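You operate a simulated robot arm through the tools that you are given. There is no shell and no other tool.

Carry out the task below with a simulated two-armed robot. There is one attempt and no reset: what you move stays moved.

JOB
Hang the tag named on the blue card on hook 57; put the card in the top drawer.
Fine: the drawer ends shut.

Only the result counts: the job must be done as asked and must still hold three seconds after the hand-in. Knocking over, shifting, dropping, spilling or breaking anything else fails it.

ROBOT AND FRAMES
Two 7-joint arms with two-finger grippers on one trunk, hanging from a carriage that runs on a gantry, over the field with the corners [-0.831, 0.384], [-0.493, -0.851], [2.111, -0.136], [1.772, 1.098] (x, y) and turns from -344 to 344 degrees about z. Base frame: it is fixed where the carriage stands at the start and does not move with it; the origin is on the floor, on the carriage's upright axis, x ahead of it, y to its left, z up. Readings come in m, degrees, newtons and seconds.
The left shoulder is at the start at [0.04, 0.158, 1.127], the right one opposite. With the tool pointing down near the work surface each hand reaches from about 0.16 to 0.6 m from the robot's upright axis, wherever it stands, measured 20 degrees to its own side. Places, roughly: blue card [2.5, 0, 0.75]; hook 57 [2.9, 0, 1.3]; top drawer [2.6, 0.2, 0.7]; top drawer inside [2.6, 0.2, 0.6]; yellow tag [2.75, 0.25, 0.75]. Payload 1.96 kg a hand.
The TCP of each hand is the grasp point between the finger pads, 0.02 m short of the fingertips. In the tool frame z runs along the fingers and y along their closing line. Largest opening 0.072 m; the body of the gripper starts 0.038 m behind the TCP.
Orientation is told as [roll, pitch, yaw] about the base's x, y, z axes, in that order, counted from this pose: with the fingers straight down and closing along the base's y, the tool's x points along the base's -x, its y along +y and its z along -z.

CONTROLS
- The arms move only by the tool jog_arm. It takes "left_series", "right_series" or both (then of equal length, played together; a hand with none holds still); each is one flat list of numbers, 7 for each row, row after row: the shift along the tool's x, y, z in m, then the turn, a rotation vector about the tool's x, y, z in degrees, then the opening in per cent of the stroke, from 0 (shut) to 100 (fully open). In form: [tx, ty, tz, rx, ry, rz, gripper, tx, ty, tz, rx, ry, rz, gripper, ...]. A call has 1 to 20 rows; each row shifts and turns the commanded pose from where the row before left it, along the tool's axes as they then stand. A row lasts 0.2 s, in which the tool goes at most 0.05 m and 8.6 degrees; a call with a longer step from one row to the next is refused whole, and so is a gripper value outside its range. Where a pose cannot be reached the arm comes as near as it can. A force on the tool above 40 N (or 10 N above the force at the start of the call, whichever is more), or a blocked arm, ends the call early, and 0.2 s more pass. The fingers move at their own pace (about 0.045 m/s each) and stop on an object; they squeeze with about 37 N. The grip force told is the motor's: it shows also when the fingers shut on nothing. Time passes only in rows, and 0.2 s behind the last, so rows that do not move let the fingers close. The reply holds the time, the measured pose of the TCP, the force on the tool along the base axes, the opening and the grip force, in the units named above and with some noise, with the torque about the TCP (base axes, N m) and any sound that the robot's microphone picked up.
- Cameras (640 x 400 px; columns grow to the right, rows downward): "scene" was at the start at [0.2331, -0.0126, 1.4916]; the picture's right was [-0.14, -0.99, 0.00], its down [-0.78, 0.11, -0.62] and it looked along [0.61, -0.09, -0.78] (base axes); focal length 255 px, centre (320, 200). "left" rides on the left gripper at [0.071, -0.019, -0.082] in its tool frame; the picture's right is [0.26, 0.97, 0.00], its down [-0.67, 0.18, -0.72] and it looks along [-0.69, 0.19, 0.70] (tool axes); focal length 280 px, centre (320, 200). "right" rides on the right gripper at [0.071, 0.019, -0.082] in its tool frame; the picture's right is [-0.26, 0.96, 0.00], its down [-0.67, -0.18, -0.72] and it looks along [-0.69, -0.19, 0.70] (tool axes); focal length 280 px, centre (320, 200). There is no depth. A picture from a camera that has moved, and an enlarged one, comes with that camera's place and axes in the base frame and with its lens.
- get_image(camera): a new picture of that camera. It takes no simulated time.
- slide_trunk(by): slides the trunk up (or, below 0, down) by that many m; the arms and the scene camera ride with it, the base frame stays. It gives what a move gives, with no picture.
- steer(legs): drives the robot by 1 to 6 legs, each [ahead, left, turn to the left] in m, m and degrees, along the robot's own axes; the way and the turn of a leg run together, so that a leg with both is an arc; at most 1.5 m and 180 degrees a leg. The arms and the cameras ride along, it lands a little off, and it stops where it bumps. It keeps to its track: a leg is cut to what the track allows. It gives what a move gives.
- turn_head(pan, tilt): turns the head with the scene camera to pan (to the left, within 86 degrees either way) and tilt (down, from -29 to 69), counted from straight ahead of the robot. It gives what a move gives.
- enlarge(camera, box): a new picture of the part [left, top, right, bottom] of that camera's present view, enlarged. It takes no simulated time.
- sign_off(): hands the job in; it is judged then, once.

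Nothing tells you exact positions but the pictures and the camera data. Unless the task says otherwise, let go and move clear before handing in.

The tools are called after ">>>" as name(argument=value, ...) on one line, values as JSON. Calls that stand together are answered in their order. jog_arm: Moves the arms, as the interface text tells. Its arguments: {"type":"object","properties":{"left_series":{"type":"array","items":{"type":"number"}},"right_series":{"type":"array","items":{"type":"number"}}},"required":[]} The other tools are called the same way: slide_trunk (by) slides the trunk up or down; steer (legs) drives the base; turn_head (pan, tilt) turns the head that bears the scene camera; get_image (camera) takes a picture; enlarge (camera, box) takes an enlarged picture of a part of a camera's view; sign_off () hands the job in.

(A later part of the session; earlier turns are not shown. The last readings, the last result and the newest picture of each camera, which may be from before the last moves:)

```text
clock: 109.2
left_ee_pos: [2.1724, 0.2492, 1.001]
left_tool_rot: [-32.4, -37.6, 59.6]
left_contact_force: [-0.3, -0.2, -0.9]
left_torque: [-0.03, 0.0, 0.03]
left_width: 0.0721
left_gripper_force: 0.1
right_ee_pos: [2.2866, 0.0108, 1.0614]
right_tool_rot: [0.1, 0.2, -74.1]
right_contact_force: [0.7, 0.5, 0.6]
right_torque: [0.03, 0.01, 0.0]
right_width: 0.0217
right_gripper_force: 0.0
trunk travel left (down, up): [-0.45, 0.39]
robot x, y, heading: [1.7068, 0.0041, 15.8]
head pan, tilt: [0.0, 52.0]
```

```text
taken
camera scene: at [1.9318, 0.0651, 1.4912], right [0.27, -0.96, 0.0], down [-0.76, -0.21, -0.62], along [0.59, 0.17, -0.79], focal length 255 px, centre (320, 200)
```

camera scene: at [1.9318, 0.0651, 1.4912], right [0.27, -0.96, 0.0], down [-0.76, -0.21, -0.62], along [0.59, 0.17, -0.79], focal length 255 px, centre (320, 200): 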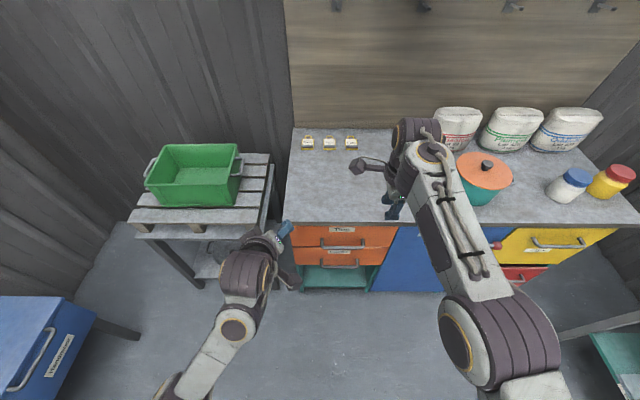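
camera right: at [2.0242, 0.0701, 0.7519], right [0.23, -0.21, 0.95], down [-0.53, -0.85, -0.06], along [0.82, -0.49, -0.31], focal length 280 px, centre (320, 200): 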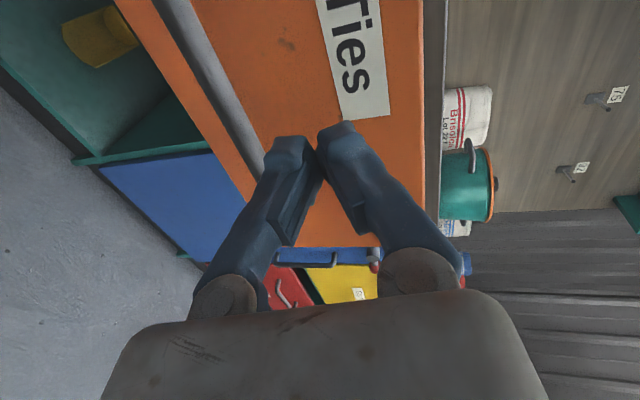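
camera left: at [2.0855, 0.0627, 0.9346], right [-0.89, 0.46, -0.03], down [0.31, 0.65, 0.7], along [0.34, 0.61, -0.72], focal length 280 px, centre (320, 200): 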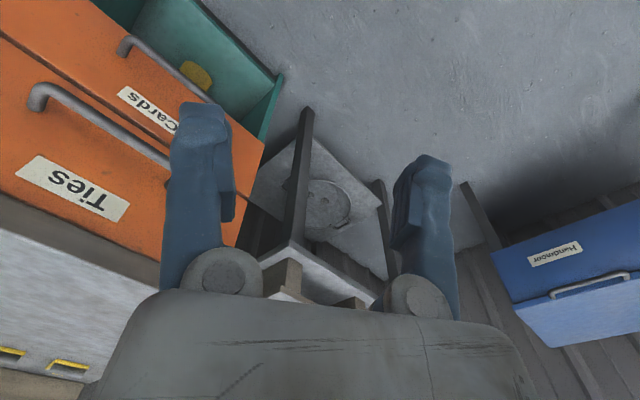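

The left arm is now fine and parked. Since the hook lies near the right end of my track, I'll use the right arm for the tag, with the robot turned about 50° to the left so that its right shoulder leads toward the bench. I first turn the right hand for that.

>>> jog_arm(right_series=[0, 0, 0, 0, 0, -8.125, 50, 0, 0, 0, 0, 0, -8.125, 50, 0, 0, 0, 0, 0, -8.125, 50, 0, 0, 0, 0, 0, -8.125, 50, 0, 0, 0, 0, 0, -8.125, 50, 0, 0, 0, 0, 0, -8.125, 50, 0, 0, 0, 0, 0, -8.125, 50, 0, 0, 0, 0, 0, -8.125, 50, 0, 0, 0, 0, 0, -8.125, 50, 0, 0, 0, 0, 0, -8.125, 50, 0, 0, 0, 0, 0, -8.125, 50, 0, 0, 0, 0, 0, -8.125, 50, 0, 0, 0, 0, 0, -8.125, 50, 0, 0, 0, 0, 0, -8.125, 50, 0, 0, 0, 0, 0, -8.125, 50, 0, 0, 0, 0, 0, -8.125, 50])

>>> get_image(camera="scene")

```text
clock: 112.6
left_ee_pos: [2.1712, 0.2484, 1.0]
left_tool_rot: [-32.2, -37.8, 59.6]
left_contact_force: [-0.3, 0.5, -0.6]
left_torque: [0.0, 0.02, 0.03]
left_width: 0.0723
left_gripper_force: 0.1
right_ee_pos: [2.2853, 0.01, 1.0616]
right_tool_rot: [0.1, -0.2, 55.9]
right_contact_force: [-0.5, 0.8, 0.3]
right_torque: [-0.03, 0.01, 0.0]
right_width: 0.0358
right_gripper_force: 0.0
trunk travel left (down, up): [-0.45, 0.39]
robot x, y, heading: [1.7073, 0.0012, 15.8]
head pan, tilt: [0.0, 52.0]
```

```text
taken
camera scene: at [1.9315, 0.0649, 1.4912], right [0.27, -0.96, 0.0], down [-0.76, -0.21, -0.62], along [0.59, 0.17, -0.79], focal length 255 px, centre (320, 200)
```

scene: 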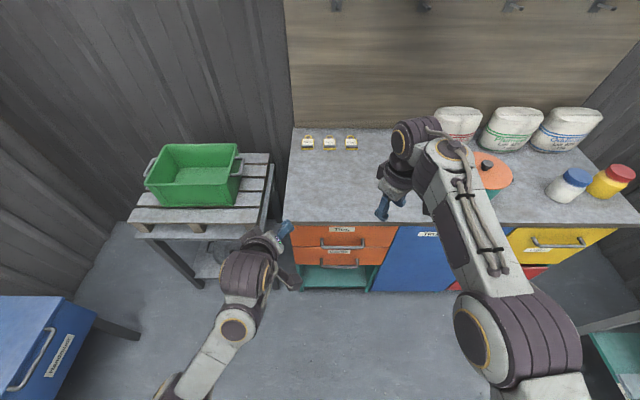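

The right hand turned freely. I turn the robot 50° to the left in place.

>>> steer(legs=[[0, 0, 50]])

>>> turn_head(pan=-50, tilt=45)

>>> get_image(camera="scene")

```text
clock: 115.2
left_ee_pos: [1.8241, 0.5138, 0.9994]
left_tool_rot: [-32.2, -37.7, 109.0]
left_contact_force: [-0.3, 0.2, 0.1]
left_torque: [0.0, -0.02, 0.02]
left_width: 0.0721
left_gripper_force: 0.1
right_ee_pos: [2.0776, 0.4478, 1.0616]
right_tool_rot: [0.1, -0.2, 105.1]
right_contact_force: [-0.1, 0.1, 0.1]
right_torque: [-0.02, 0.0, 0.01]
right_width: 0.0358
right_gripper_force: 0.1
trunk travel left (down, up): [-0.45, 0.39]
robot x, y, heading: [1.7057, 0.0033, 65.5]
head pan, tilt: [0.0, 52.0]
```

```text
clock: 116.4
left_ee_pos: [1.8235, 0.515, 0.999]
left_tool_rot: [-32.3, -37.9, 109.1]
left_contact_force: [0.4, -0.5, 0.3]
left_torque: [-0.01, 0.01, -0.01]
left_width: 0.072
left_gripper_force: 0.0
right_ee_pos: [2.0771, 0.4466, 1.0616]
right_tool_rot: [0.1, -0.2, 105.1]
right_contact_force: [-0.6, 0.0, -0.1]
right_torque: [-0.03, 0.03, -0.02]
right_width: 0.0359
right_gripper_force: 0.0
trunk travel left (down, up): [-0.45, 0.39]
robot x, y, heading: [1.7096, 0.001, 65.4]
head pan, tilt: [-50.0, 45.0]
```

```text
taken
camera scene: at [1.8507, 0.1676, 1.5007], right [0.26, -0.96, 0.0], down [-0.68, -0.19, -0.71], along [0.68, 0.19, -0.71], focal length 255 px, centre (320, 200)
```

scene: 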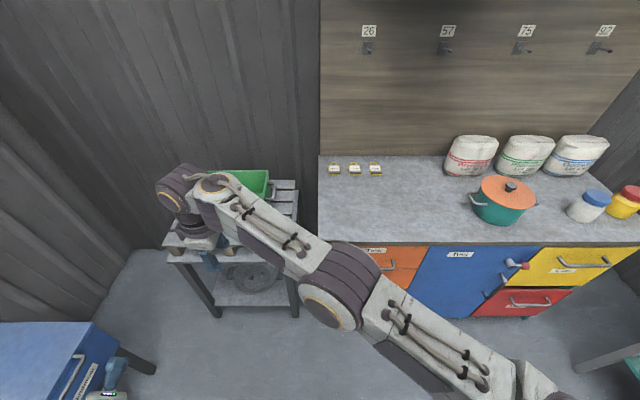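

I drive to the bench at the track's front limit, placing the robot so that its right shoulder lines up with the Reject tag.

>>> steer(legs=[[0.318, -0.19, 0]])

>>> slide_trunk(by=-0.08)

>>> get_image(camera="scene")

```text
clock: 118.8
left_ee_pos: [2.1281, 0.7269, 1.0002]
left_tool_rot: [-32.3, -37.8, 109.0]
left_contact_force: [0.2, -0.5, -0.5]
left_torque: [0.0, 0.01, 0.02]
left_width: 0.0722
left_gripper_force: 0.1
right_ee_pos: [2.3833, 0.6601, 1.0614]
right_tool_rot: [0.1, -0.2, 105.2]
right_contact_force: [-0.2, -0.3, -1.1]
right_torque: [-0.05, 0.02, 0.01]
right_width: 0.0359
right_gripper_force: 0.0
trunk travel left (down, up): [-0.45, 0.39]
robot x, y, heading: [2.0114, 0.2155, 65.4]
head pan, tilt: [-50.0, 45.0]
```

```text
clock: 120.0
left_ee_pos: [2.1268, 0.7271, 0.9197]
left_tool_rot: [-32.2, -37.7, 109.2]
left_contact_force: [-0.9, 0.0, 0.5]
left_torque: [0.02, -0.02, 0.01]
left_width: 0.0719
left_gripper_force: 0.0
right_ee_pos: [2.3817, 0.6602, 0.9817]
right_tool_rot: [0.0, -0.2, 105.3]
right_contact_force: [-0.1, -0.1, -0.1]
right_torque: [-0.03, -0.02, -0.02]
right_width: 0.036
right_gripper_force: 0.1
trunk travel left (down, up): [-0.37, 0.47]
robot x, y, heading: [2.0122, 0.2153, 65.1]
head pan, tilt: [-50.0, 45.0]
```

```text
taken
camera scene: at [2.1552, 0.3802, 1.4208], right [0.26, -0.96, 0.0], down [-0.68, -0.19, -0.71], along [0.68, 0.19, -0.71], focal length 255 px, centre (320, 200)
```

scene: 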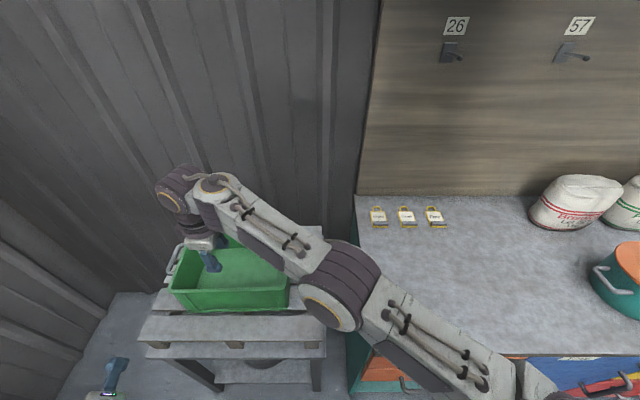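

I'm at the track's front limit. I enlarge the tags for a fresh fix on the Reject tag.

>>> enlarge(camera="scene", box=[355, 195, 455, 240])

>>> enlarge(camera="scene", box=[540, 10, 620, 80])

```text
6.40 times, centred on (405, 218) of scene
camera zoom: at [2.1552, 0.3802, 1.4208], right [0.26, -0.96, 0.0], down [-0.68, -0.19, -0.71], along [0.68, 0.19, -0.71], focal length 1634 px, centre (-224, 88)
```

zoom: 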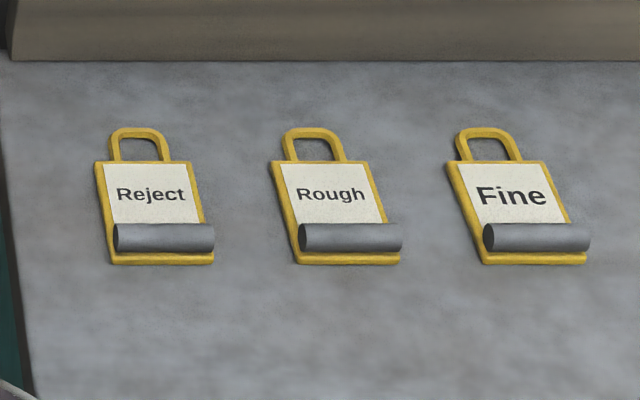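

```text
5.71 times, centred on (580, 45) of scene
camera zoom: at [2.1552, 0.3802, 1.4208], right [0.26, -0.96, 0.0], down [-0.68, -0.19, -0.71], along [0.68, 0.19, -0.71], focal length 1459 px, centre (-1166, 1086)
```

zoom: 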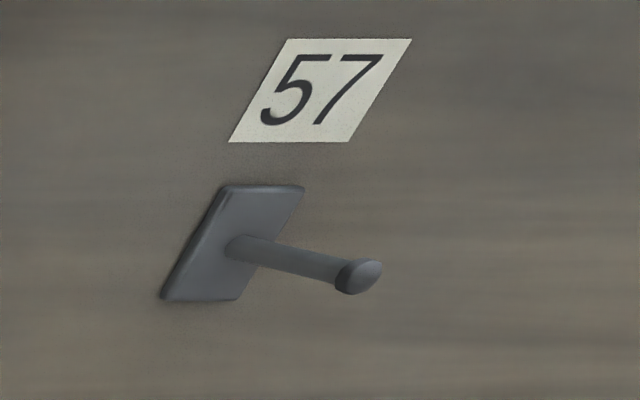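

Rod of the Reject tag at about (2.695, 0.334, 0.808). I pitch the right hand 15° forward and move it above the tag at the present height.

>>> jog_arm(right_series=[0, 0, 0, 7.5, 0, 0, 50, 0, 0, 0, 7.5, 0, 0, 50, 0.0397, -0.0209, 0.0056, 0, 0, 0, 50, 0.0397, -0.0209, 0.0056, 0, 0, 0, 50, 0.0397, -0.0209, 0.0056, 0, 0, 0, 50, 0.0397, -0.0209, 0.0056, 0, 0, 0, 50, 0.0397, -0.0209, 0.0056, 0, 0, 0, 50, 0.0397, -0.0209, 0.0056, 0, 0, 0, 50, 0.0397, -0.0209, 0.0056, 0, 0, 0, 50, 0.0397, -0.0209, 0.0056, 0, 0, 0, 50])

>>> get_image(camera="scene")

>>> get_image(camera="right")

```text
clock: 122.2
left_ee_pos: [2.1273, 0.7265, 0.9198]
left_tool_rot: [-32.3, -37.8, 109.1]
left_contact_force: [0.3, 0.6, 0.6]
left_torque: [0.0, -0.02, 0.01]
left_width: 0.0719
left_gripper_force: 0.2
right_ee_pos: [2.6312, 0.3983, 0.9786]
right_tool_rot: [-14.9, -0.2, 105.1]
right_contact_force: [0.2, -0.3, -0.7]
right_torque: [-0.02, -0.01, 0.02]
right_width: 0.036
right_gripper_force: 0.2
trunk travel left (down, up): [-0.37, 0.47]
robot x, y, heading: [2.0116, 0.2145, 65.7]
head pan, tilt: [-50.0, 45.0]
```

```text
taken
camera scene: at [2.1555, 0.3797, 1.4207], right [0.26, -0.96, 0.0], down [-0.68, -0.19, -0.71], along [0.68, 0.19, -0.71], focal length 255 px, centre (320, 200)
```

scene: 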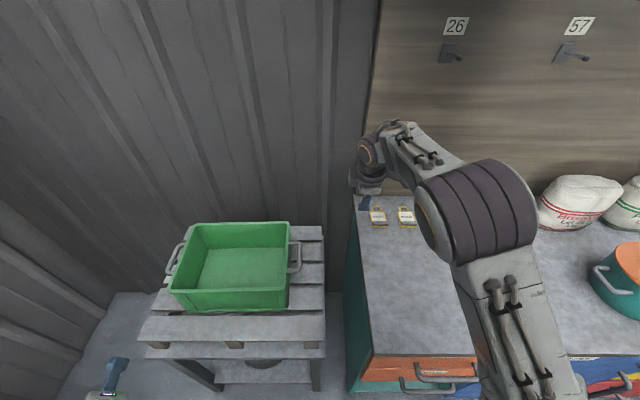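

```text
taken
camera right: at [2.6112, 0.3192, 1.0532], right [-0.97, 0.01, -0.25], down [-0.18, 0.65, 0.74], along [0.17, 0.76, -0.62], focal length 280 px, centre (320, 200)
```

right: 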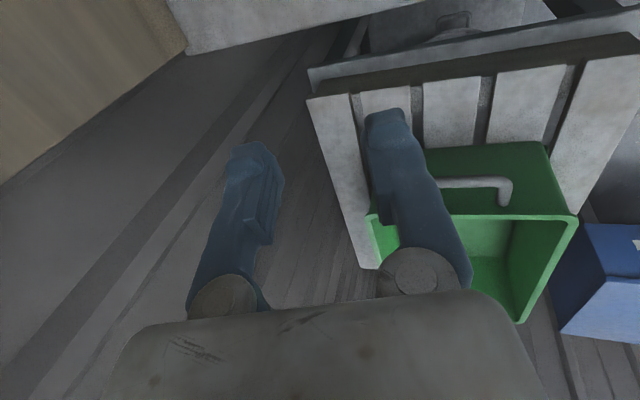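

Good reach so far. I do the last 9 cm to stand above the rod and look with the hand camera.

>>> jog_arm(right_series=[0.0395, -0.0216, 0.0058, 0, 0, 0, 50, 0.0395, -0.0216, 0.0058, 0, 0, 0, 50, 0, 0.013, 0.0483, 0, 0, 0, 50, 0, 0.013, 0.0483, 0, 0, 0, 50])

>>> get_image(camera="right")

>>> get_image(camera="scene")

```text
clock: 123.2
left_ee_pos: [2.1278, 0.7276, 0.92]
left_tool_rot: [-32.1, -37.8, 109.2]
left_contact_force: [-0.3, 0.1, 0.4]
left_torque: [0.01, 0.03, 0.02]
left_width: 0.0721
left_gripper_force: 0.1
right_ee_pos: [2.6939, 0.3348, 0.8792]
right_tool_rot: [-14.9, -0.2, 105.1]
right_contact_force: [0.6, 0.1, 0.2]
right_torque: [0.02, -0.02, 0.0]
right_width: 0.0359
right_gripper_force: 0.1
trunk travel left (down, up): [-0.37, 0.47]
robot x, y, heading: [2.0122, 0.2148, 65.1]
head pan, tilt: [-50.0, 45.0]
```

```text
taken
camera right: at [2.6739, 0.256, 0.9542], right [-0.97, 0.01, -0.25], down [-0.18, 0.65, 0.74], along [0.17, 0.76, -0.62], focal length 280 px, centre (320, 200)
```

right: 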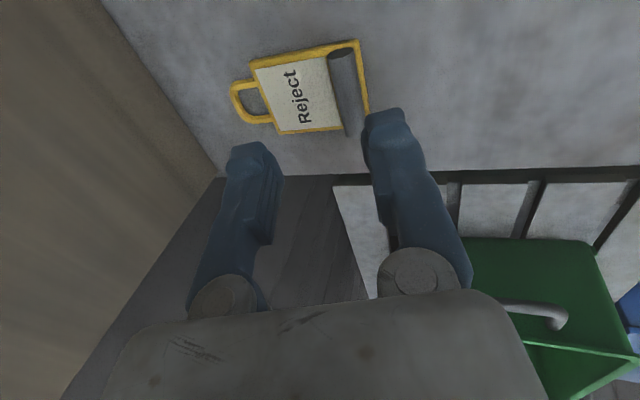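

```text
taken
camera scene: at [2.1551, 0.38, 1.4208], right [0.26, -0.96, 0.0], down [-0.68, -0.19, -0.71], along [0.68, 0.19, -0.71], focal length 255 px, centre (320, 200)
```

scene: 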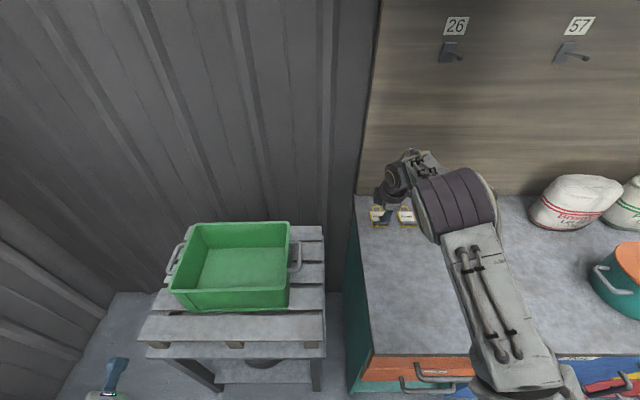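

The rod is at about (2.696, 0.336), right beneath the hand. I descend to z ≈0.835 and check alignment.

>>> jog_arm(right_series=[0, 0.0057, 0.0213, 0, 0, 0, 50, 0, 0.0057, 0.0213, 0, 0, 0, 50])

>>> get_image(camera="right")

```text
clock: 123.8
left_ee_pos: [2.1257, 0.7268, 0.921]
left_tool_rot: [-32.3, -37.8, 109.1]
left_contact_force: [0.6, 1.0, 0.5]
left_torque: [0.01, 0.0, 0.04]
left_width: 0.0721
left_gripper_force: 0.0
right_ee_pos: [2.6949, 0.334, 0.8359]
right_tool_rot: [-15.0, -0.2, 105.1]
right_contact_force: [0.4, 0.0, -0.3]
right_torque: [0.01, -0.01, 0.0]
right_width: 0.0359
right_gripper_force: 0.0
trunk travel left (down, up): [-0.37, 0.47]
robot x, y, heading: [2.0133, 0.216, 65.4]
head pan, tilt: [-50.0, 45.0]
```

```text
taken
camera right: at [2.6742, 0.2563, 0.9107], right [-0.97, 0.01, -0.25], down [-0.18, 0.65, 0.74], along [0.17, 0.76, -0.62], focal length 280 px, centre (320, 200)
```

right: 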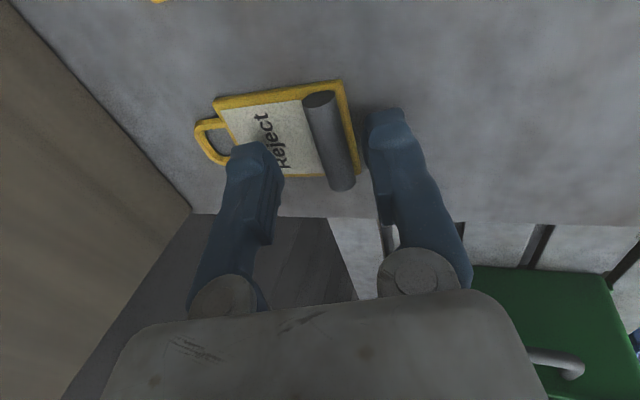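

The rod is nearly centred between the fingers. I creep down, feeling for contact.

>>> jog_arm(right_series=[0, 0.0036, 0.0058, 0, 0, 0, 50, 0, 0.0008, 0.0029, 0, 0, 0, 50])

```text
clock: 124.4
left_ee_pos: [2.1258, 0.7277, 0.9207]
left_tool_rot: [-32.2, -37.8, 109.1]
left_contact_force: [0.0, 0.2, -0.9]
left_torque: [0.01, -0.02, 0.0]
left_width: 0.072
left_gripper_force: 0.0
right_ee_pos: [2.6927, 0.3347, 0.8271]
right_tool_rot: [-14.9, -0.1, 105.2]
right_contact_force: [0.3, 1.0, 0.5]
right_torque: [-0.02, 0.02, -0.02]
right_width: 0.036
right_gripper_force: 0.1
trunk travel left (down, up): [-0.37, 0.47]
robot x, y, heading: [2.0123, 0.2151, 65.3]
head pan, tilt: [-50.0, 45.0]
```

>>> jog_arm(right_series=[0, 0.0004, 0.0015, 0, 0, 0, 50, 0, 0.0003, 0.001, 0, 0, 0, 50])

>>> get_image(camera="right")

```text
clock: 125.0
left_ee_pos: [2.1281, 0.7262, 0.9212]
left_tool_rot: [-32.3, -37.9, 109.2]
left_contact_force: [-0.3, 0.1, 0.1]
left_torque: [0.0, 0.0, 0.0]
left_width: 0.072
left_gripper_force: 0.0
right_ee_pos: [2.6935, 0.335, 0.8257]
right_tool_rot: [-15.2, -0.3, 105.3]
right_contact_force: [-11.6, -4.0, 38.0]
right_torque: [-0.35, 1.14, -0.07]
right_width: 0.0393
right_gripper_force: 2.2
trunk travel left (down, up): [-0.37, 0.47]
robot x, y, heading: [2.0105, 0.2161, 65.3]
head pan, tilt: [-50.0, 45.0]
```

```text
taken
camera right: at [2.6739, 0.2565, 0.9007], right [-0.97, 0.01, -0.25], down [-0.19, 0.65, 0.74], along [0.17, 0.76, -0.62], focal length 280 px, centre (320, 200)
```

right: 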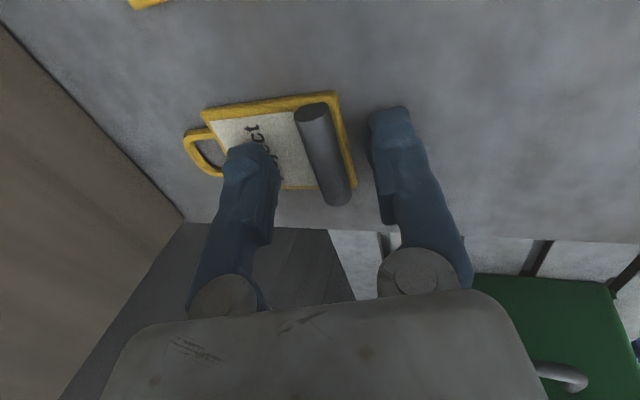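

The near finger touches the bench first because of the tilt. I lift 3 mm, close to a narrower gap so that it can go lower, and recentre 2 mm.

>>> jog_arm(right_series=[0, 0.0012, -0.0029, 0, 0, 0, 45, 0, 0, 0, 0, 0, 0, 30, 0, 0, 0, 0, 0, 0, 30, 0, 0, 0, 0, 0, 0, 30])

>>> get_image(camera="right")

```text
clock: 126.0
left_ee_pos: [2.1276, 0.7268, 0.92]
left_tool_rot: [-32.1, -37.8, 109.2]
left_contact_force: [-1.1, 0.6, 0.1]
left_torque: [0.01, -0.02, -0.01]
left_width: 0.0721
left_gripper_force: 0.0
right_ee_pos: [2.6914, 0.3337, 0.8261]
right_tool_rot: [-14.9, -0.2, 105.2]
right_contact_force: [-0.5, -0.1, -0.8]
right_torque: [0.01, 0.0, -0.04]
right_width: 0.0217
right_gripper_force: 0.1
trunk travel left (down, up): [-0.37, 0.47]
robot x, y, heading: [2.0114, 0.2146, 65.3]
head pan, tilt: [-50.0, 45.0]
```

```text
taken
camera right: at [2.6705, 0.2555, 0.9005], right [-0.97, 0.01, -0.25], down [-0.18, 0.65, 0.74], along [0.17, 0.76, -0.62], focal length 280 px, centre (320, 200)
```

right: 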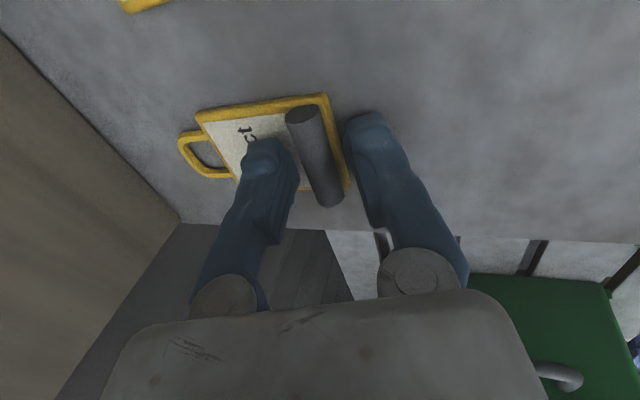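

Well centred with a 22 mm gap. I creep lower.

>>> jog_arm(right_series=[0, 0.0004, 0.0015, 0, 0, 0, 30, 0, 0.0003, 0.001, 0, 0, 0, 30])

```text
clock: 126.6
left_ee_pos: [2.1279, 0.7272, 0.9205]
left_tool_rot: [-32.3, -37.8, 109.1]
left_contact_force: [0.1, -0.4, -0.5]
left_torque: [0.0, 0.01, -0.03]
left_width: 0.072
left_gripper_force: 0.1
right_ee_pos: [2.6907, 0.3334, 0.8241]
right_tool_rot: [-15.0, -0.1, 105.2]
right_contact_force: [0.5, 0.0, 0.2]
right_torque: [0.01, -0.03, -0.01]
right_width: 0.0218
right_gripper_force: 0.0
trunk travel left (down, up): [-0.37, 0.47]
robot x, y, heading: [2.0117, 0.2159, 65.5]
head pan, tilt: [-50.0, 45.0]
```

>>> jog_arm(right_series=[0, 0.0003, 0.001, 0, 0, 0, 30, 0, 0.0002, 0.0007, 0, 0, 0, 30])

```text
clock: 127.2
left_ee_pos: [2.1277, 0.7273, 0.9204]
left_tool_rot: [-32.2, -37.7, 109.2]
left_contact_force: [-0.2, 0.9, -0.2]
left_torque: [0.02, 0.01, 0.02]
left_width: 0.072
left_gripper_force: 0.0
right_ee_pos: [2.6922, 0.3337, 0.8236]
right_tool_rot: [-15.1, -0.1, 105.2]
right_contact_force: [-13.8, -3.2, 33.9]
right_torque: [-0.22, 0.78, -0.09]
right_width: 0.023
right_gripper_force: 1.2
trunk travel left (down, up): [-0.37, 0.47]
robot x, y, heading: [2.0122, 0.2133, 65.4]
head pan, tilt: [-50.0, 45.0]
```

Contact again, 2 mm lower than before. I back off 0.7 mm and close on the rod.

>>> jog_arm(right_series=[0, -0.0002, -0.0007, 0, 0, 0, 30, 0, 0, 0, 0, 0, 0, 20, 0, 0, 0, 0, 0, 0, 10, 0, 0, 0, 0, 0, 0, 0, 0, 0, 0, 0, 0, 0, 0, 0, 0, 0, 0, 0, 0, 0])

>>> get_image(camera="right")

```text
clock: 127.7
left_ee_pos: [2.1268, 0.727, 0.9185]
left_tool_rot: [-32.0, -37.7, 109.1]
left_contact_force: [0.7, 0.4, -0.6]
left_torque: [0.01, 0.0, -0.02]
left_width: 0.0714
left_gripper_force: 0.1
right_ee_pos: [2.69, 0.3341, 0.8215]
right_tool_rot: [-14.8, -0.2, 105.2]
right_contact_force: [-13.2, -4.2, 20.6]
right_torque: [-0.2, 0.53, -0.05]
right_width: 0.0181
right_gripper_force: 2.7
trunk travel left (down, up): [-0.37, 0.47]
robot x, y, heading: [2.0113, 0.2157, 65.5]
head pan, tilt: [-50.0, 45.0]
stopped in row 2 (right hand): the force on the tool passed its limit at 48 N (the readings are from after the stop); the commanded pose is now the measured one
```

```text
taken
camera right: at [2.6696, 0.2553, 0.8976], right [-0.97, 0.01, -0.25], down [-0.18, 0.65, 0.74], along [0.17, 0.76, -0.63], focal length 280 px, centre (320, 200)
```

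right: 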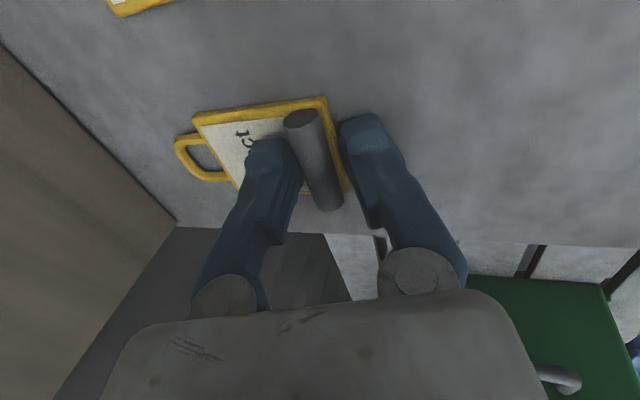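

The closing finger caught the tag's lower edge. I raise 2.5 mm and close again.

>>> jog_arm(right_series=[0, -0.0007, -0.0026, 0, 0, 0, 25, 0, 0, 0, 0, 0, 0, 20, 0, 0, 0, 0, 0, 0, 10, 0, 0, 0, 0, 0, 0, 0, 0, 0, 0, 0, 0, 0, 0, 0, 0, 0, 0, 0, 0, 0])

>>> enlarge(camera="right", box=[160, 80, 480, 280])

```text
clock: 129.1
left_ee_pos: [2.1261, 0.7273, 0.9185]
left_tool_rot: [-32.1, -37.7, 109.0]
left_contact_force: [0.1, -0.4, 0.7]
left_torque: [-0.01, 0.04, -0.01]
left_width: 0.0722
left_gripper_force: 0.2
right_ee_pos: [2.6896, 0.3343, 0.8258]
right_tool_rot: [-14.9, -0.1, 105.2]
right_contact_force: [0.3, -0.2, 0.2]
right_torque: [-0.01, 0.02, 0.0]
right_width: 0.0095
right_gripper_force: 36.5
trunk travel left (down, up): [-0.37, 0.47]
robot x, y, heading: [2.0138, 0.2168, 65.5]
head pan, tilt: [-50.0, 45.0]
```

```text
2.00 times, centred on (320, 180) of right
camera zoom: at [2.6706, 0.256, 0.9002], right [-0.97, 0.01, -0.25], down [-0.18, 0.65, 0.74], along [0.17, 0.76, -0.62], focal length 561 px, centre (320, 240)
```

zoom: 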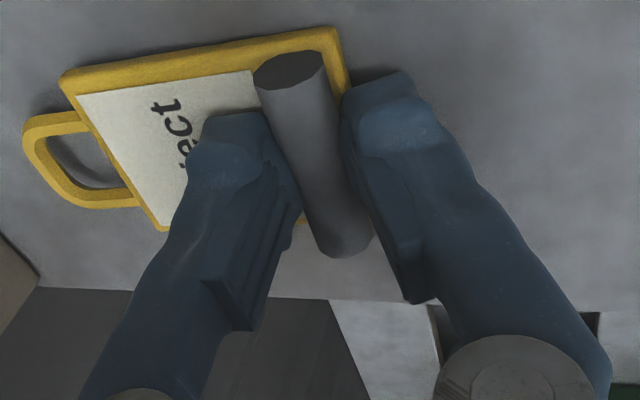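

Gripped at 9.5 mm width. I test with a 5 mm lift.

>>> jog_arm(right_series=[0, -0.0005, -0.0019, 0, 0, 0, 0, 0, -0.0008, -0.0029, 0, 0, 0, 0])

>>> enlarge(camera="right", box=[160, 80, 480, 280])

```text
clock: 129.7
left_ee_pos: [2.1279, 0.7269, 0.9192]
left_tool_rot: [-32.2, -37.9, 109.1]
left_contact_force: [-0.1, 0.1, 0.1]
left_torque: [-0.02, 0.01, 0.0]
left_width: 0.072
left_gripper_force: 0.1
right_ee_pos: [2.6912, 0.335, 0.8305]
right_tool_rot: [-14.8, -0.2, 105.3]
right_contact_force: [0.1, -1.1, -0.8]
right_torque: [-0.01, 0.02, -0.02]
right_width: 0.0093
right_gripper_force: 37.4
trunk travel left (down, up): [-0.37, 0.47]
robot x, y, heading: [2.0143, 0.2188, 65.1]
head pan, tilt: [-50.0, 45.0]
```

```text
2.00 times, centred on (320, 180) of right
camera zoom: at [2.6706, 0.2559, 0.9053], right [-0.97, 0.01, -0.25], down [-0.18, 0.65, 0.74], along [0.17, 0.76, -0.62], focal length 561 px, centre (320, 240)
```

zoom: 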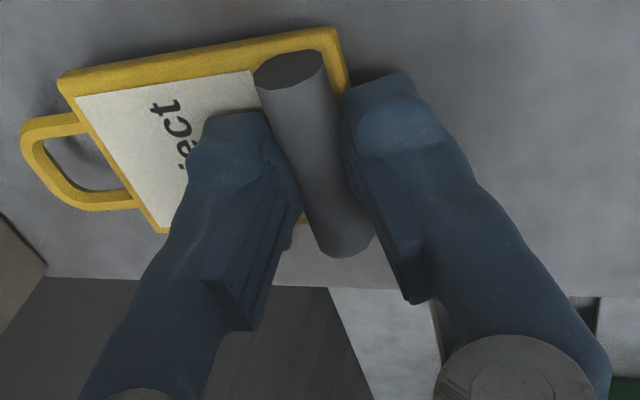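

The tag rises with the hand. I lift on slowly.

>>> jog_arm(right_series=[0, -0.0013, -0.0048, 0, 0, 0, 0, 0, -0.0021, -0.0077, 0, 0, 0, 0, 0, -0.0026, -0.0097, 0, 0, 0, 0, 0, -0.0039, -0.0145, 0, 0, 0, 0])

>>> get_image(camera="right")

```text
clock: 130.7
left_ee_pos: [2.1272, 0.7273, 0.9202]
left_tool_rot: [-32.2, -37.8, 109.0]
left_contact_force: [0.7, 0.3, 0.4]
left_torque: [-0.03, 0.02, 0.0]
left_width: 0.072
left_gripper_force: 0.2
right_ee_pos: [2.6908, 0.3343, 0.8677]
right_tool_rot: [-14.8, -0.2, 105.2]
right_contact_force: [0.6, -0.3, 0.0]
right_torque: [-0.01, 0.05, 0.04]
right_width: 0.0094
right_gripper_force: 36.6
trunk travel left (down, up): [-0.37, 0.47]
robot x, y, heading: [2.0102, 0.2126, 65.2]
head pan, tilt: [-50.0, 45.0]
```

```text
taken
camera right: at [2.6714, 0.2557, 0.9433], right [-0.97, 0.01, -0.25], down [-0.18, 0.65, 0.74], along [0.17, 0.76, -0.62], focal length 280 px, centre (320, 200)
```

right: 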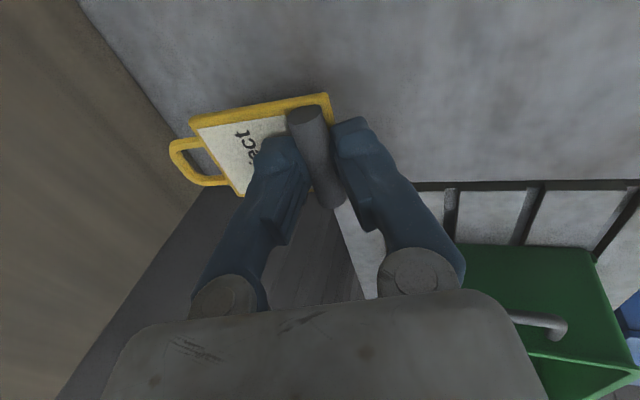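

The tag is held securely. I raise the trunk 0.13 m, then draw the hand back from the wall and up, before turning the tag upright.

>>> slide_trunk(by=0.13)

>>> jog_arm(right_series=[0, 0.0258, -0.0198, 0, 0, 0, 0, 0, 0.0258, -0.0198, 0, 0, 0, 0, 0, 0.0258, -0.0198, 0, 0, 0, 0, 0, 0.0258, -0.0198, 0, 0, 0, 0])

>>> get_image(camera="right")

>>> get_image(camera="scene")

```text
clock: 132.3
left_ee_pos: [2.1265, 0.7269, 1.0497]
left_tool_rot: [-32.1, -37.8, 109.1]
left_contact_force: [0.1, -0.8, 0.2]
left_torque: [0.0, 0.03, 0.0]
left_width: 0.0716
left_gripper_force: 0.1
right_ee_pos: [2.6913, 0.3332, 0.9992]
right_tool_rot: [-14.8, -0.2, 105.2]
right_contact_force: [-0.7, -0.5, 0.2]
right_torque: [0.0, 0.0, 0.01]
right_width: 0.0093
right_gripper_force: 36.6
trunk travel left (down, up): [-0.5, 0.34]
robot x, y, heading: [2.0096, 0.2153, 65.2]
head pan, tilt: [-50.0, 45.0]
```

```text
clock: 133.3
left_ee_pos: [2.1277, 0.7267, 1.0497]
left_tool_rot: [-32.2, -37.8, 109.1]
left_contact_force: [0.2, 0.2, -0.2]
left_torque: [0.0, 0.01, 0.0]
left_width: 0.0721
left_gripper_force: 0.1
right_ee_pos: [2.5737, 0.3023, 1.0486]
right_tool_rot: [-14.8, -0.2, 105.2]
right_contact_force: [0.7, -1.4, -0.1]
right_torque: [-0.01, -0.03, -0.01]
right_width: 0.0089
right_gripper_force: 37.1
trunk travel left (down, up): [-0.5, 0.34]
robot x, y, heading: [2.0105, 0.2141, 65.0]
head pan, tilt: [-50.0, 45.0]
```

```text
taken
camera right: at [2.5544, 0.224, 1.1241], right [-0.97, 0.01, -0.25], down [-0.18, 0.65, 0.74], along [0.17, 0.76, -0.62], focal length 280 px, centre (320, 200)
```

right: 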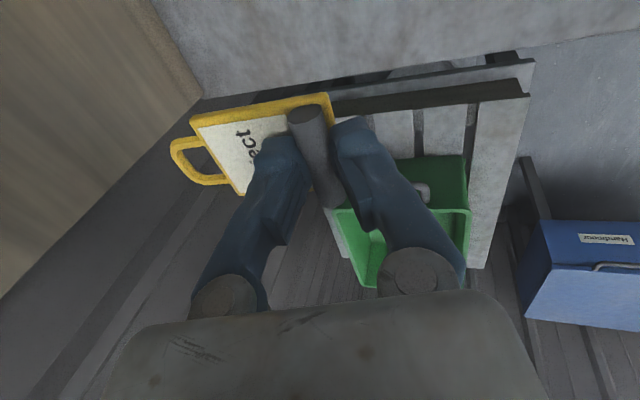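

```text
taken
camera scene: at [2.1549, 0.38, 1.5506], right [0.26, -0.96, 0.0], down [-0.68, -0.19, -0.71], along [0.68, 0.19, -0.71], focal length 255 px, centre (320, 200)
```

scene: 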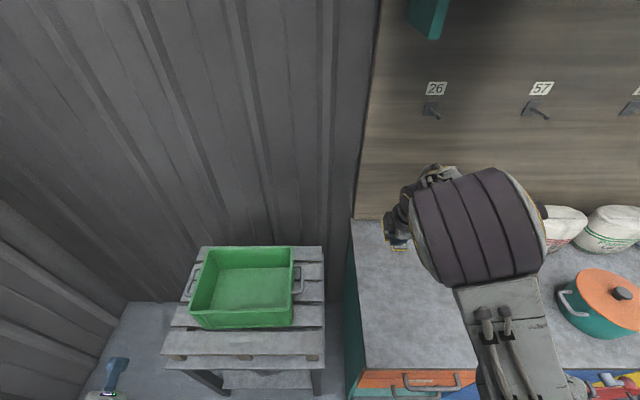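

Now I turn the tag upright by pitching the right hand forward, 40° at first.

>>> jog_arm(right_series=[0, 0, 0, 8, 0, 0, 0, 0, 0, 0, 8, 0, 0, 0, 0, 0, 0, 8, 0, 0, 0, 0, 0, 0, 8, 0, 0, 0, 0, 0, 0, 8, 0, 0, 0])

>>> get_image(camera="right")

>>> get_image(camera="scene")

```text
clock: 134.5
left_ee_pos: [2.1268, 0.7281, 1.0499]
left_tool_rot: [-32.1, -37.9, 109.1]
left_contact_force: [-1.3, -0.2, 0.3]
left_torque: [-0.01, 0.02, 0.01]
left_width: 0.0722
left_gripper_force: 0.0
right_ee_pos: [2.5754, 0.3029, 1.0496]
right_tool_rot: [-54.9, -0.1, 105.2]
right_contact_force: [-0.6, -0.2, 0.4]
right_torque: [-0.01, 0.02, 0.0]
right_width: 0.0089
right_gripper_force: 36.9
trunk travel left (down, up): [-0.5, 0.34]
robot x, y, heading: [2.0083, 0.2162, 65.2]
head pan, tilt: [-50.0, 45.0]
```

```text
taken
camera right: at [2.5182, 0.2143, 1.0808], right [-0.6, 0.11, -0.79], down [-0.64, 0.52, 0.56], along [0.47, 0.85, -0.25], focal length 280 px, centre (320, 200)
```

right: 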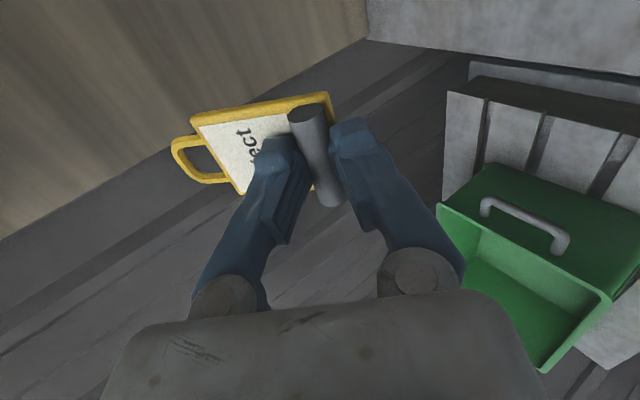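

```text
taken
camera scene: at [2.1549, 0.3801, 1.5507], right [0.26, -0.96, 0.0], down [-0.68, -0.19, -0.71], along [0.68, 0.19, -0.71], focal length 255 px, centre (320, 200)
```

scene: 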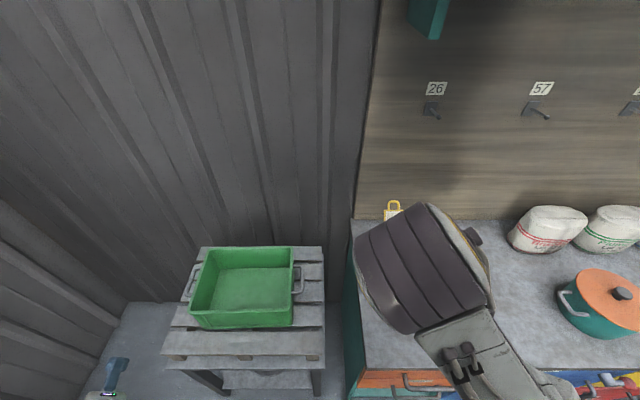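

Reaching well; the tag is turning upright. I pitch another 40°.

>>> jog_arm(right_series=[0, 0, 0, 8, 0, 0, 0, 0, 0, 0, 8, 0, 0, 0, 0, 0, 0, 8, 0, 0, 0, 0, 0, 0, 8, 0, 0, 0, 0, 0, 0, 8, 0, 0, 0])

>>> get_image(camera="right")

>>> get_image(camera="scene")

```text
clock: 135.7
left_ee_pos: [2.1269, 0.7266, 1.0501]
left_tool_rot: [-32.2, -37.8, 109.1]
left_contact_force: [-0.3, -0.4, 0.3]
left_torque: [0.01, 0.02, -0.02]
left_width: 0.0719
left_gripper_force: 0.0
right_ee_pos: [2.5817, 0.2907, 1.0495]
right_tool_rot: [-90.4, 1.0, 102.8]
right_contact_force: [0.1, 0.0, 0.0]
right_torque: [0.02, 0.0, 0.01]
right_width: 0.0084
right_gripper_force: 35.8
right hand out of reach, approached as far as the arm can: row 3
trunk travel left (down, up): [-0.5, 0.34]
robot x, y, heading: [2.0095, 0.2137, 65.3]
head pan, tilt: [-50.0, 45.0]
```

```text
taken
camera right: at [2.5163, 0.2044, 1.0314], right [-0.05, 0.24, -0.97], down [-0.85, 0.5, 0.17], along [0.53, 0.83, 0.18], focal length 280 px, centre (320, 200)
```

right: 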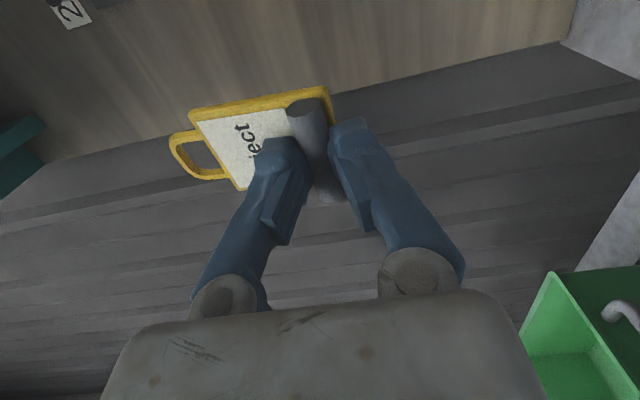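

```text
taken
camera scene: at [2.155, 0.38, 1.5507], right [0.26, -0.96, 0.0], down [-0.68, -0.19, -0.71], along [0.68, 0.19, -0.71], focal length 255 px, centre (320, 200)
```

scene: 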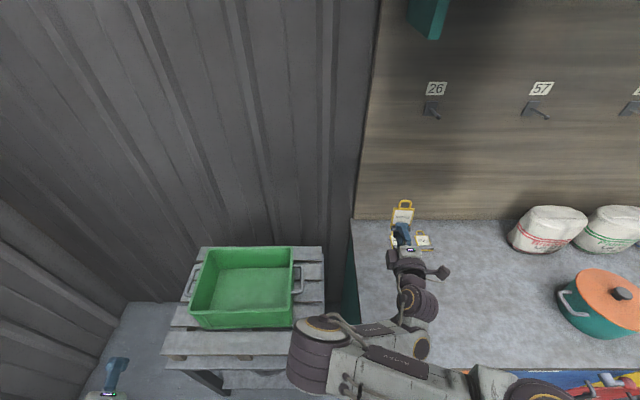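

The tag is upright now; the elbow has swung to the other side. I check the grip closely.

>>> enlarge(camera="right", box=[160, 70, 440, 245])

>>> enlarge(camera="scene", box=[340, 180, 480, 290])

```text
2.29 times, centred on (300, 158) of right
camera zoom: at [2.5163, 0.2044, 1.0314], right [-0.05, 0.24, -0.97], down [-0.85, 0.5, 0.17], along [0.53, 0.83, 0.18], focal length 641 px, centre (366, 297)
```

zoom: 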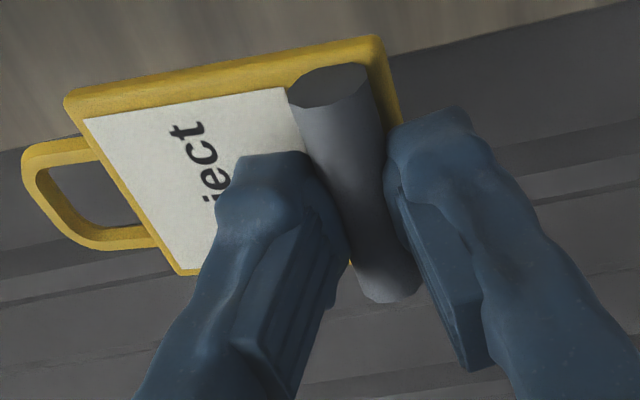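

```text
3.64 times, centred on (410, 235) of scene
camera zoom: at [2.155, 0.38, 1.5507], right [0.26, -0.96, 0.0], down [-0.68, -0.19, -0.71], along [0.68, 0.19, -0.71], focal length 928 px, centre (-7, 73)
```

zoom: 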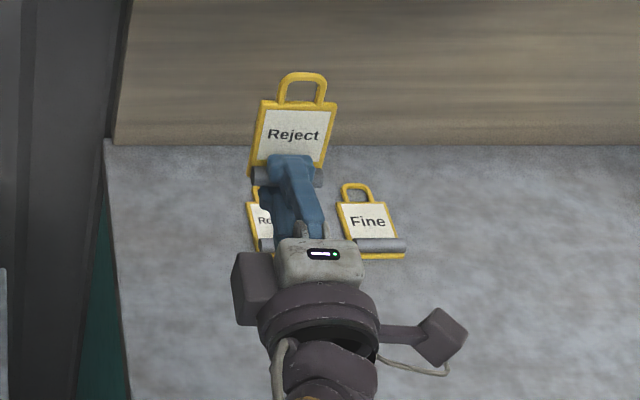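

The grip width has crept from 9.5 to 8.4 mm, so the rod sits too near the fingertips and is slowly slipping. I'll lay the tag down flat nearer to me on the bench and regrip it deeper with the hand upright; first I pitch the hand back.

>>> jog_arm(right_series=[0, 0, 0, -8.37, 0, 0, 0, 0, 0, 0, -8.37, 0, 0, 0, 0, 0, 0, -8.37, 0, 0, 0, 0, 0, 0, -8.37, 0, 0, 0, 0, 0, 0, -8.37, 0, 0, 0, 0, 0, 0, -8.37, 0, 0, 0, 0, 0, 0, -8.37, 0, 0, 0, 0, 0, 0, -8.37, 0, 0, 0, 0, 0, 0, -8.37, 0, 0, 0])

>>> get_image(camera="right")

>>> get_image(camera="scene")

```text
clock: 137.7
left_ee_pos: [2.1276, 0.7271, 1.0505]
left_tool_rot: [-32.3, -37.8, 109.1]
left_contact_force: [0.4, 0.3, 0.3]
left_torque: [0.0, -0.04, 0.0]
left_width: 0.072
left_gripper_force: 0.1
right_ee_pos: [2.5821, 0.291, 1.0494]
right_tool_rot: [-14.9, 0.8, 102.7]
right_contact_force: [0.3, 0.5, -0.5]
right_torque: [0.01, -0.01, 0.01]
right_width: 0.0073
right_gripper_force: 35.3
trunk travel left (down, up): [-0.5, 0.34]
robot x, y, heading: [2.011, 0.2111, 65.7]
head pan, tilt: [-50.0, 45.0]
```

```text
taken
camera right: at [2.5573, 0.2148, 1.1256], right [-0.97, 0.05, -0.25], down [-0.16, 0.67, 0.73], along [0.2, 0.74, -0.64], focal length 280 px, centre (320, 200)
```

right: 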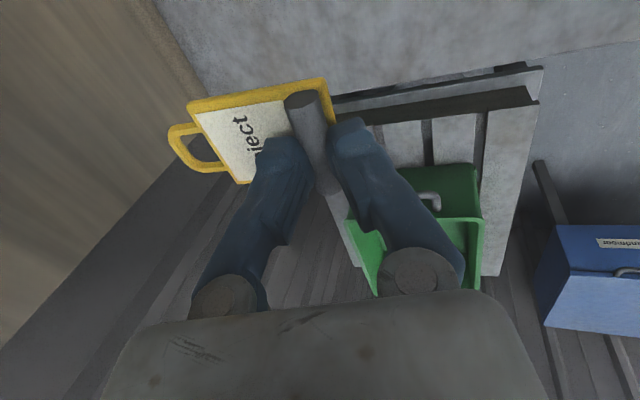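

```text
taken
camera scene: at [2.1552, 0.38, 1.5507], right [0.26, -0.96, 0.0], down [-0.68, -0.19, -0.71], along [0.68, 0.19, -0.71], focal length 255 px, centre (320, 200)
```

scene: 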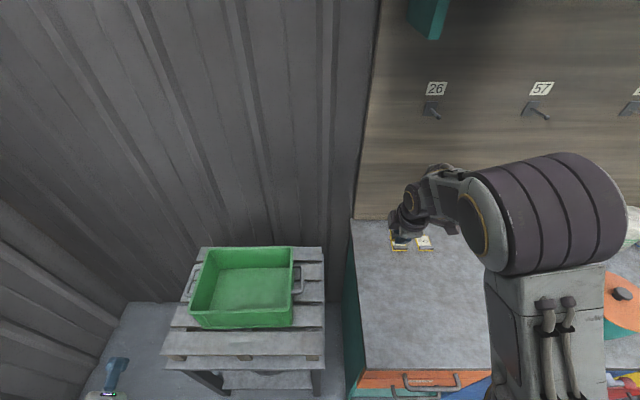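

The grip is loosening (7.3 mm), so I lower promptly to just above the bench.

>>> jog_arm(right_series=[0, 0.0117, 0.0435, 0, 0, 0, 0, 0, 0.0117, 0.0435, 0, 0, 0, 0, 0, 0.0117, 0.0435, 0, 0, 0, 0, 0, 0.0117, 0.0435, 0, 0, 0, 0, 0, 0.0052, 0.0193, 0, 0, 0, 0, 0, 0.0031, 0.0116, 0, 0, 0, 0])

>>> get_image(camera="right")

```text
clock: 139.1
left_ee_pos: [2.1261, 0.7275, 1.0493]
left_tool_rot: [-32.2, -37.8, 109.1]
left_contact_force: [-0.1, 0.4, 0.1]
left_torque: [0.01, 0.02, -0.03]
left_width: 0.0719
left_gripper_force: 0.0
right_ee_pos: [2.5796, 0.2882, 0.8358]
right_tool_rot: [-15.1, 0.8, 102.6]
right_contact_force: [-0.7, 0.1, 0.6]
right_torque: [0.03, -0.01, 0.01]
right_width: 0.0065
right_gripper_force: 34.7
trunk travel left (down, up): [-0.5, 0.34]
robot x, y, heading: [2.0111, 0.2194, 65.3]
head pan, tilt: [-50.0, 45.0]
```

```text
taken
camera right: at [2.5568, 0.2115, 0.9124], right [-0.97, 0.05, -0.25], down [-0.16, 0.67, 0.73], along [0.2, 0.74, -0.64], focal length 280 px, centre (320, 200)
```

right: 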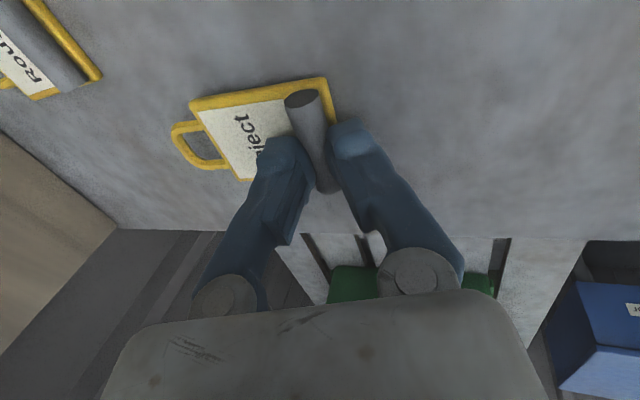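

Still held, about 1 cm above the bench. I lower the last bit and release it.

>>> jog_arm(right_series=[0, 0.001, 0.0039, 0, 0, 0, 0, 0, 0.001, 0.0039, 0, 0, 0, 0, 0, 0, 0, 0, 0, 0, 20, 0, 0, 0, 0, 0, 0, 40, 0, 0, 0, 0, 0, 0, 60, 0, 0, 0, 0, 0, 0, 60])

>>> get_image(camera="right")

```text
clock: 140.5
left_ee_pos: [2.1272, 0.7265, 1.0496]
left_tool_rot: [-32.2, -37.9, 109.1]
left_contact_force: [-0.4, -0.5, -0.8]
left_torque: [-0.01, 0.0, 0.01]
left_width: 0.072
left_gripper_force: 0.1
right_ee_pos: [2.582, 0.2867, 0.8295]
right_tool_rot: [-15.0, 0.7, 102.5]
right_contact_force: [0.4, 0.8, 0.1]
right_torque: [0.0, 0.03, -0.02]
right_width: 0.0432
right_gripper_force: 0.0
trunk travel left (down, up): [-0.5, 0.34]
robot x, y, heading: [2.0104, 0.2136, 65.1]
head pan, tilt: [-50.0, 45.0]
```

```text
taken
camera right: at [2.5576, 0.2118, 0.9053], right [-0.97, 0.05, -0.25], down [-0.16, 0.67, 0.73], along [0.2, 0.74, -0.64], focal length 280 px, centre (320, 200)
```

right: 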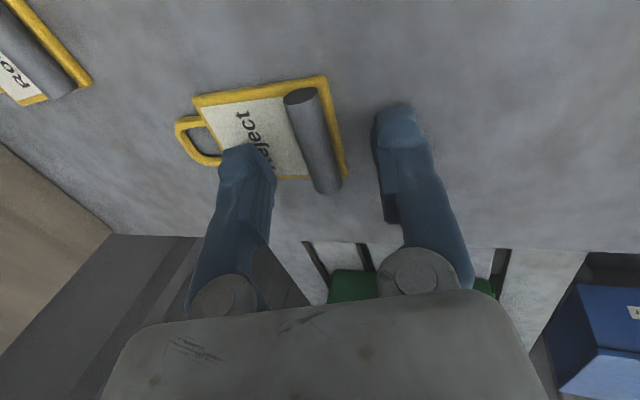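

The tag lies flat on the bench within easy reach. I lift the hand a little, set it exactly upright, and look again.

>>> jog_arm(right_series=[0, -0.0078, -0.029, 0, 0, 0, 60, 0, 0, 0, -7.5, 0, 0, 60, 0, 0, 0, -7.5, 0, 0, 60])

>>> get_image(camera="right")

```text
clock: 141.3
left_ee_pos: [2.1282, 0.7278, 1.051]
left_tool_rot: [-32.2, -37.8, 109.1]
left_contact_force: [0.3, 0.3, 0.6]
left_torque: [0.02, -0.01, -0.02]
left_width: 0.0721
left_gripper_force: 0.0
right_ee_pos: [2.5816, 0.2882, 0.8603]
right_tool_rot: [0.0, 0.7, 102.6]
right_contact_force: [0.3, -0.2, 0.0]
right_torque: [0.03, 0.02, 0.01]
right_width: 0.0432
right_gripper_force: 0.1
trunk travel left (down, up): [-0.5, 0.34]
robot x, y, heading: [2.0128, 0.2162, 65.5]
head pan, tilt: [-50.0, 45.0]
```

```text
taken
camera right: at [2.5782, 0.2171, 0.9432], right [-1.0, 0.04, 0.0], down [0.03, 0.71, 0.71], along [0.03, 0.7, -0.71], focal length 280 px, centre (320, 200)
```

right: 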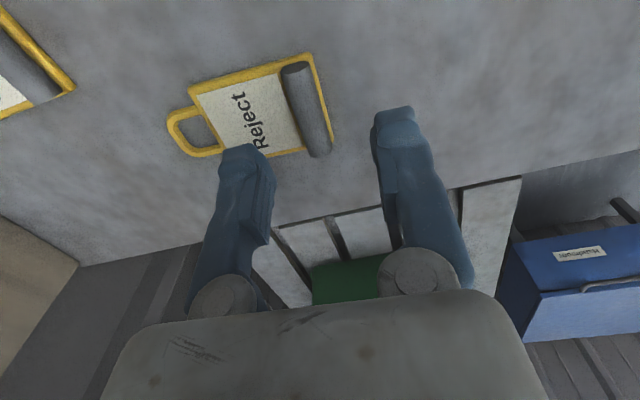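

The rod is 7 mm ahead of the finger centre. I shift, go down, and creep to contact.

>>> jog_arm(right_series=[0, -0.0068, 0, 0, 0, 0, 55, 0, 0, 0.02, 0, 0, 0, 50, 0, 0, 0.012, 0, 0, 0, 50, 0, 0, 0.002, 0, 0, 0, 50])

>>> get_image(camera="right")

```text
clock: 142.3
left_ee_pos: [2.1273, 0.7276, 1.0489]
left_tool_rot: [-32.2, -37.8, 109.2]
left_contact_force: [1.0, 1.1, -0.1]
left_torque: [0.01, -0.02, -0.01]
left_width: 0.0721
left_gripper_force: 0.1
right_ee_pos: [2.5889, 0.2882, 0.8257]
right_tool_rot: [0.0, 0.8, 102.6]
right_contact_force: [-1.3, -0.1, 6.3]
right_torque: [0.03, -0.13, -0.04]
right_width: 0.0351
right_gripper_force: 0.0
trunk travel left (down, up): [-0.5, 0.34]
robot x, y, heading: [2.0119, 0.2158, 65.2]
head pan, tilt: [-50.0, 45.0]
```

```text
taken
camera right: at [2.5847, 0.2178, 0.9091], right [-1.0, 0.04, 0.0], down [0.03, 0.71, 0.71], along [0.03, 0.7, -0.71], focal length 280 px, centre (320, 200)
```

right: 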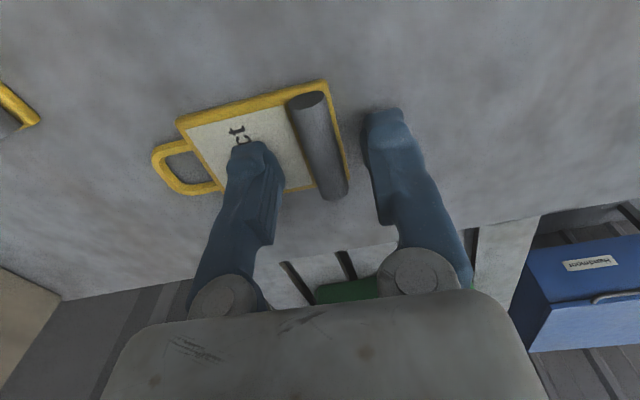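

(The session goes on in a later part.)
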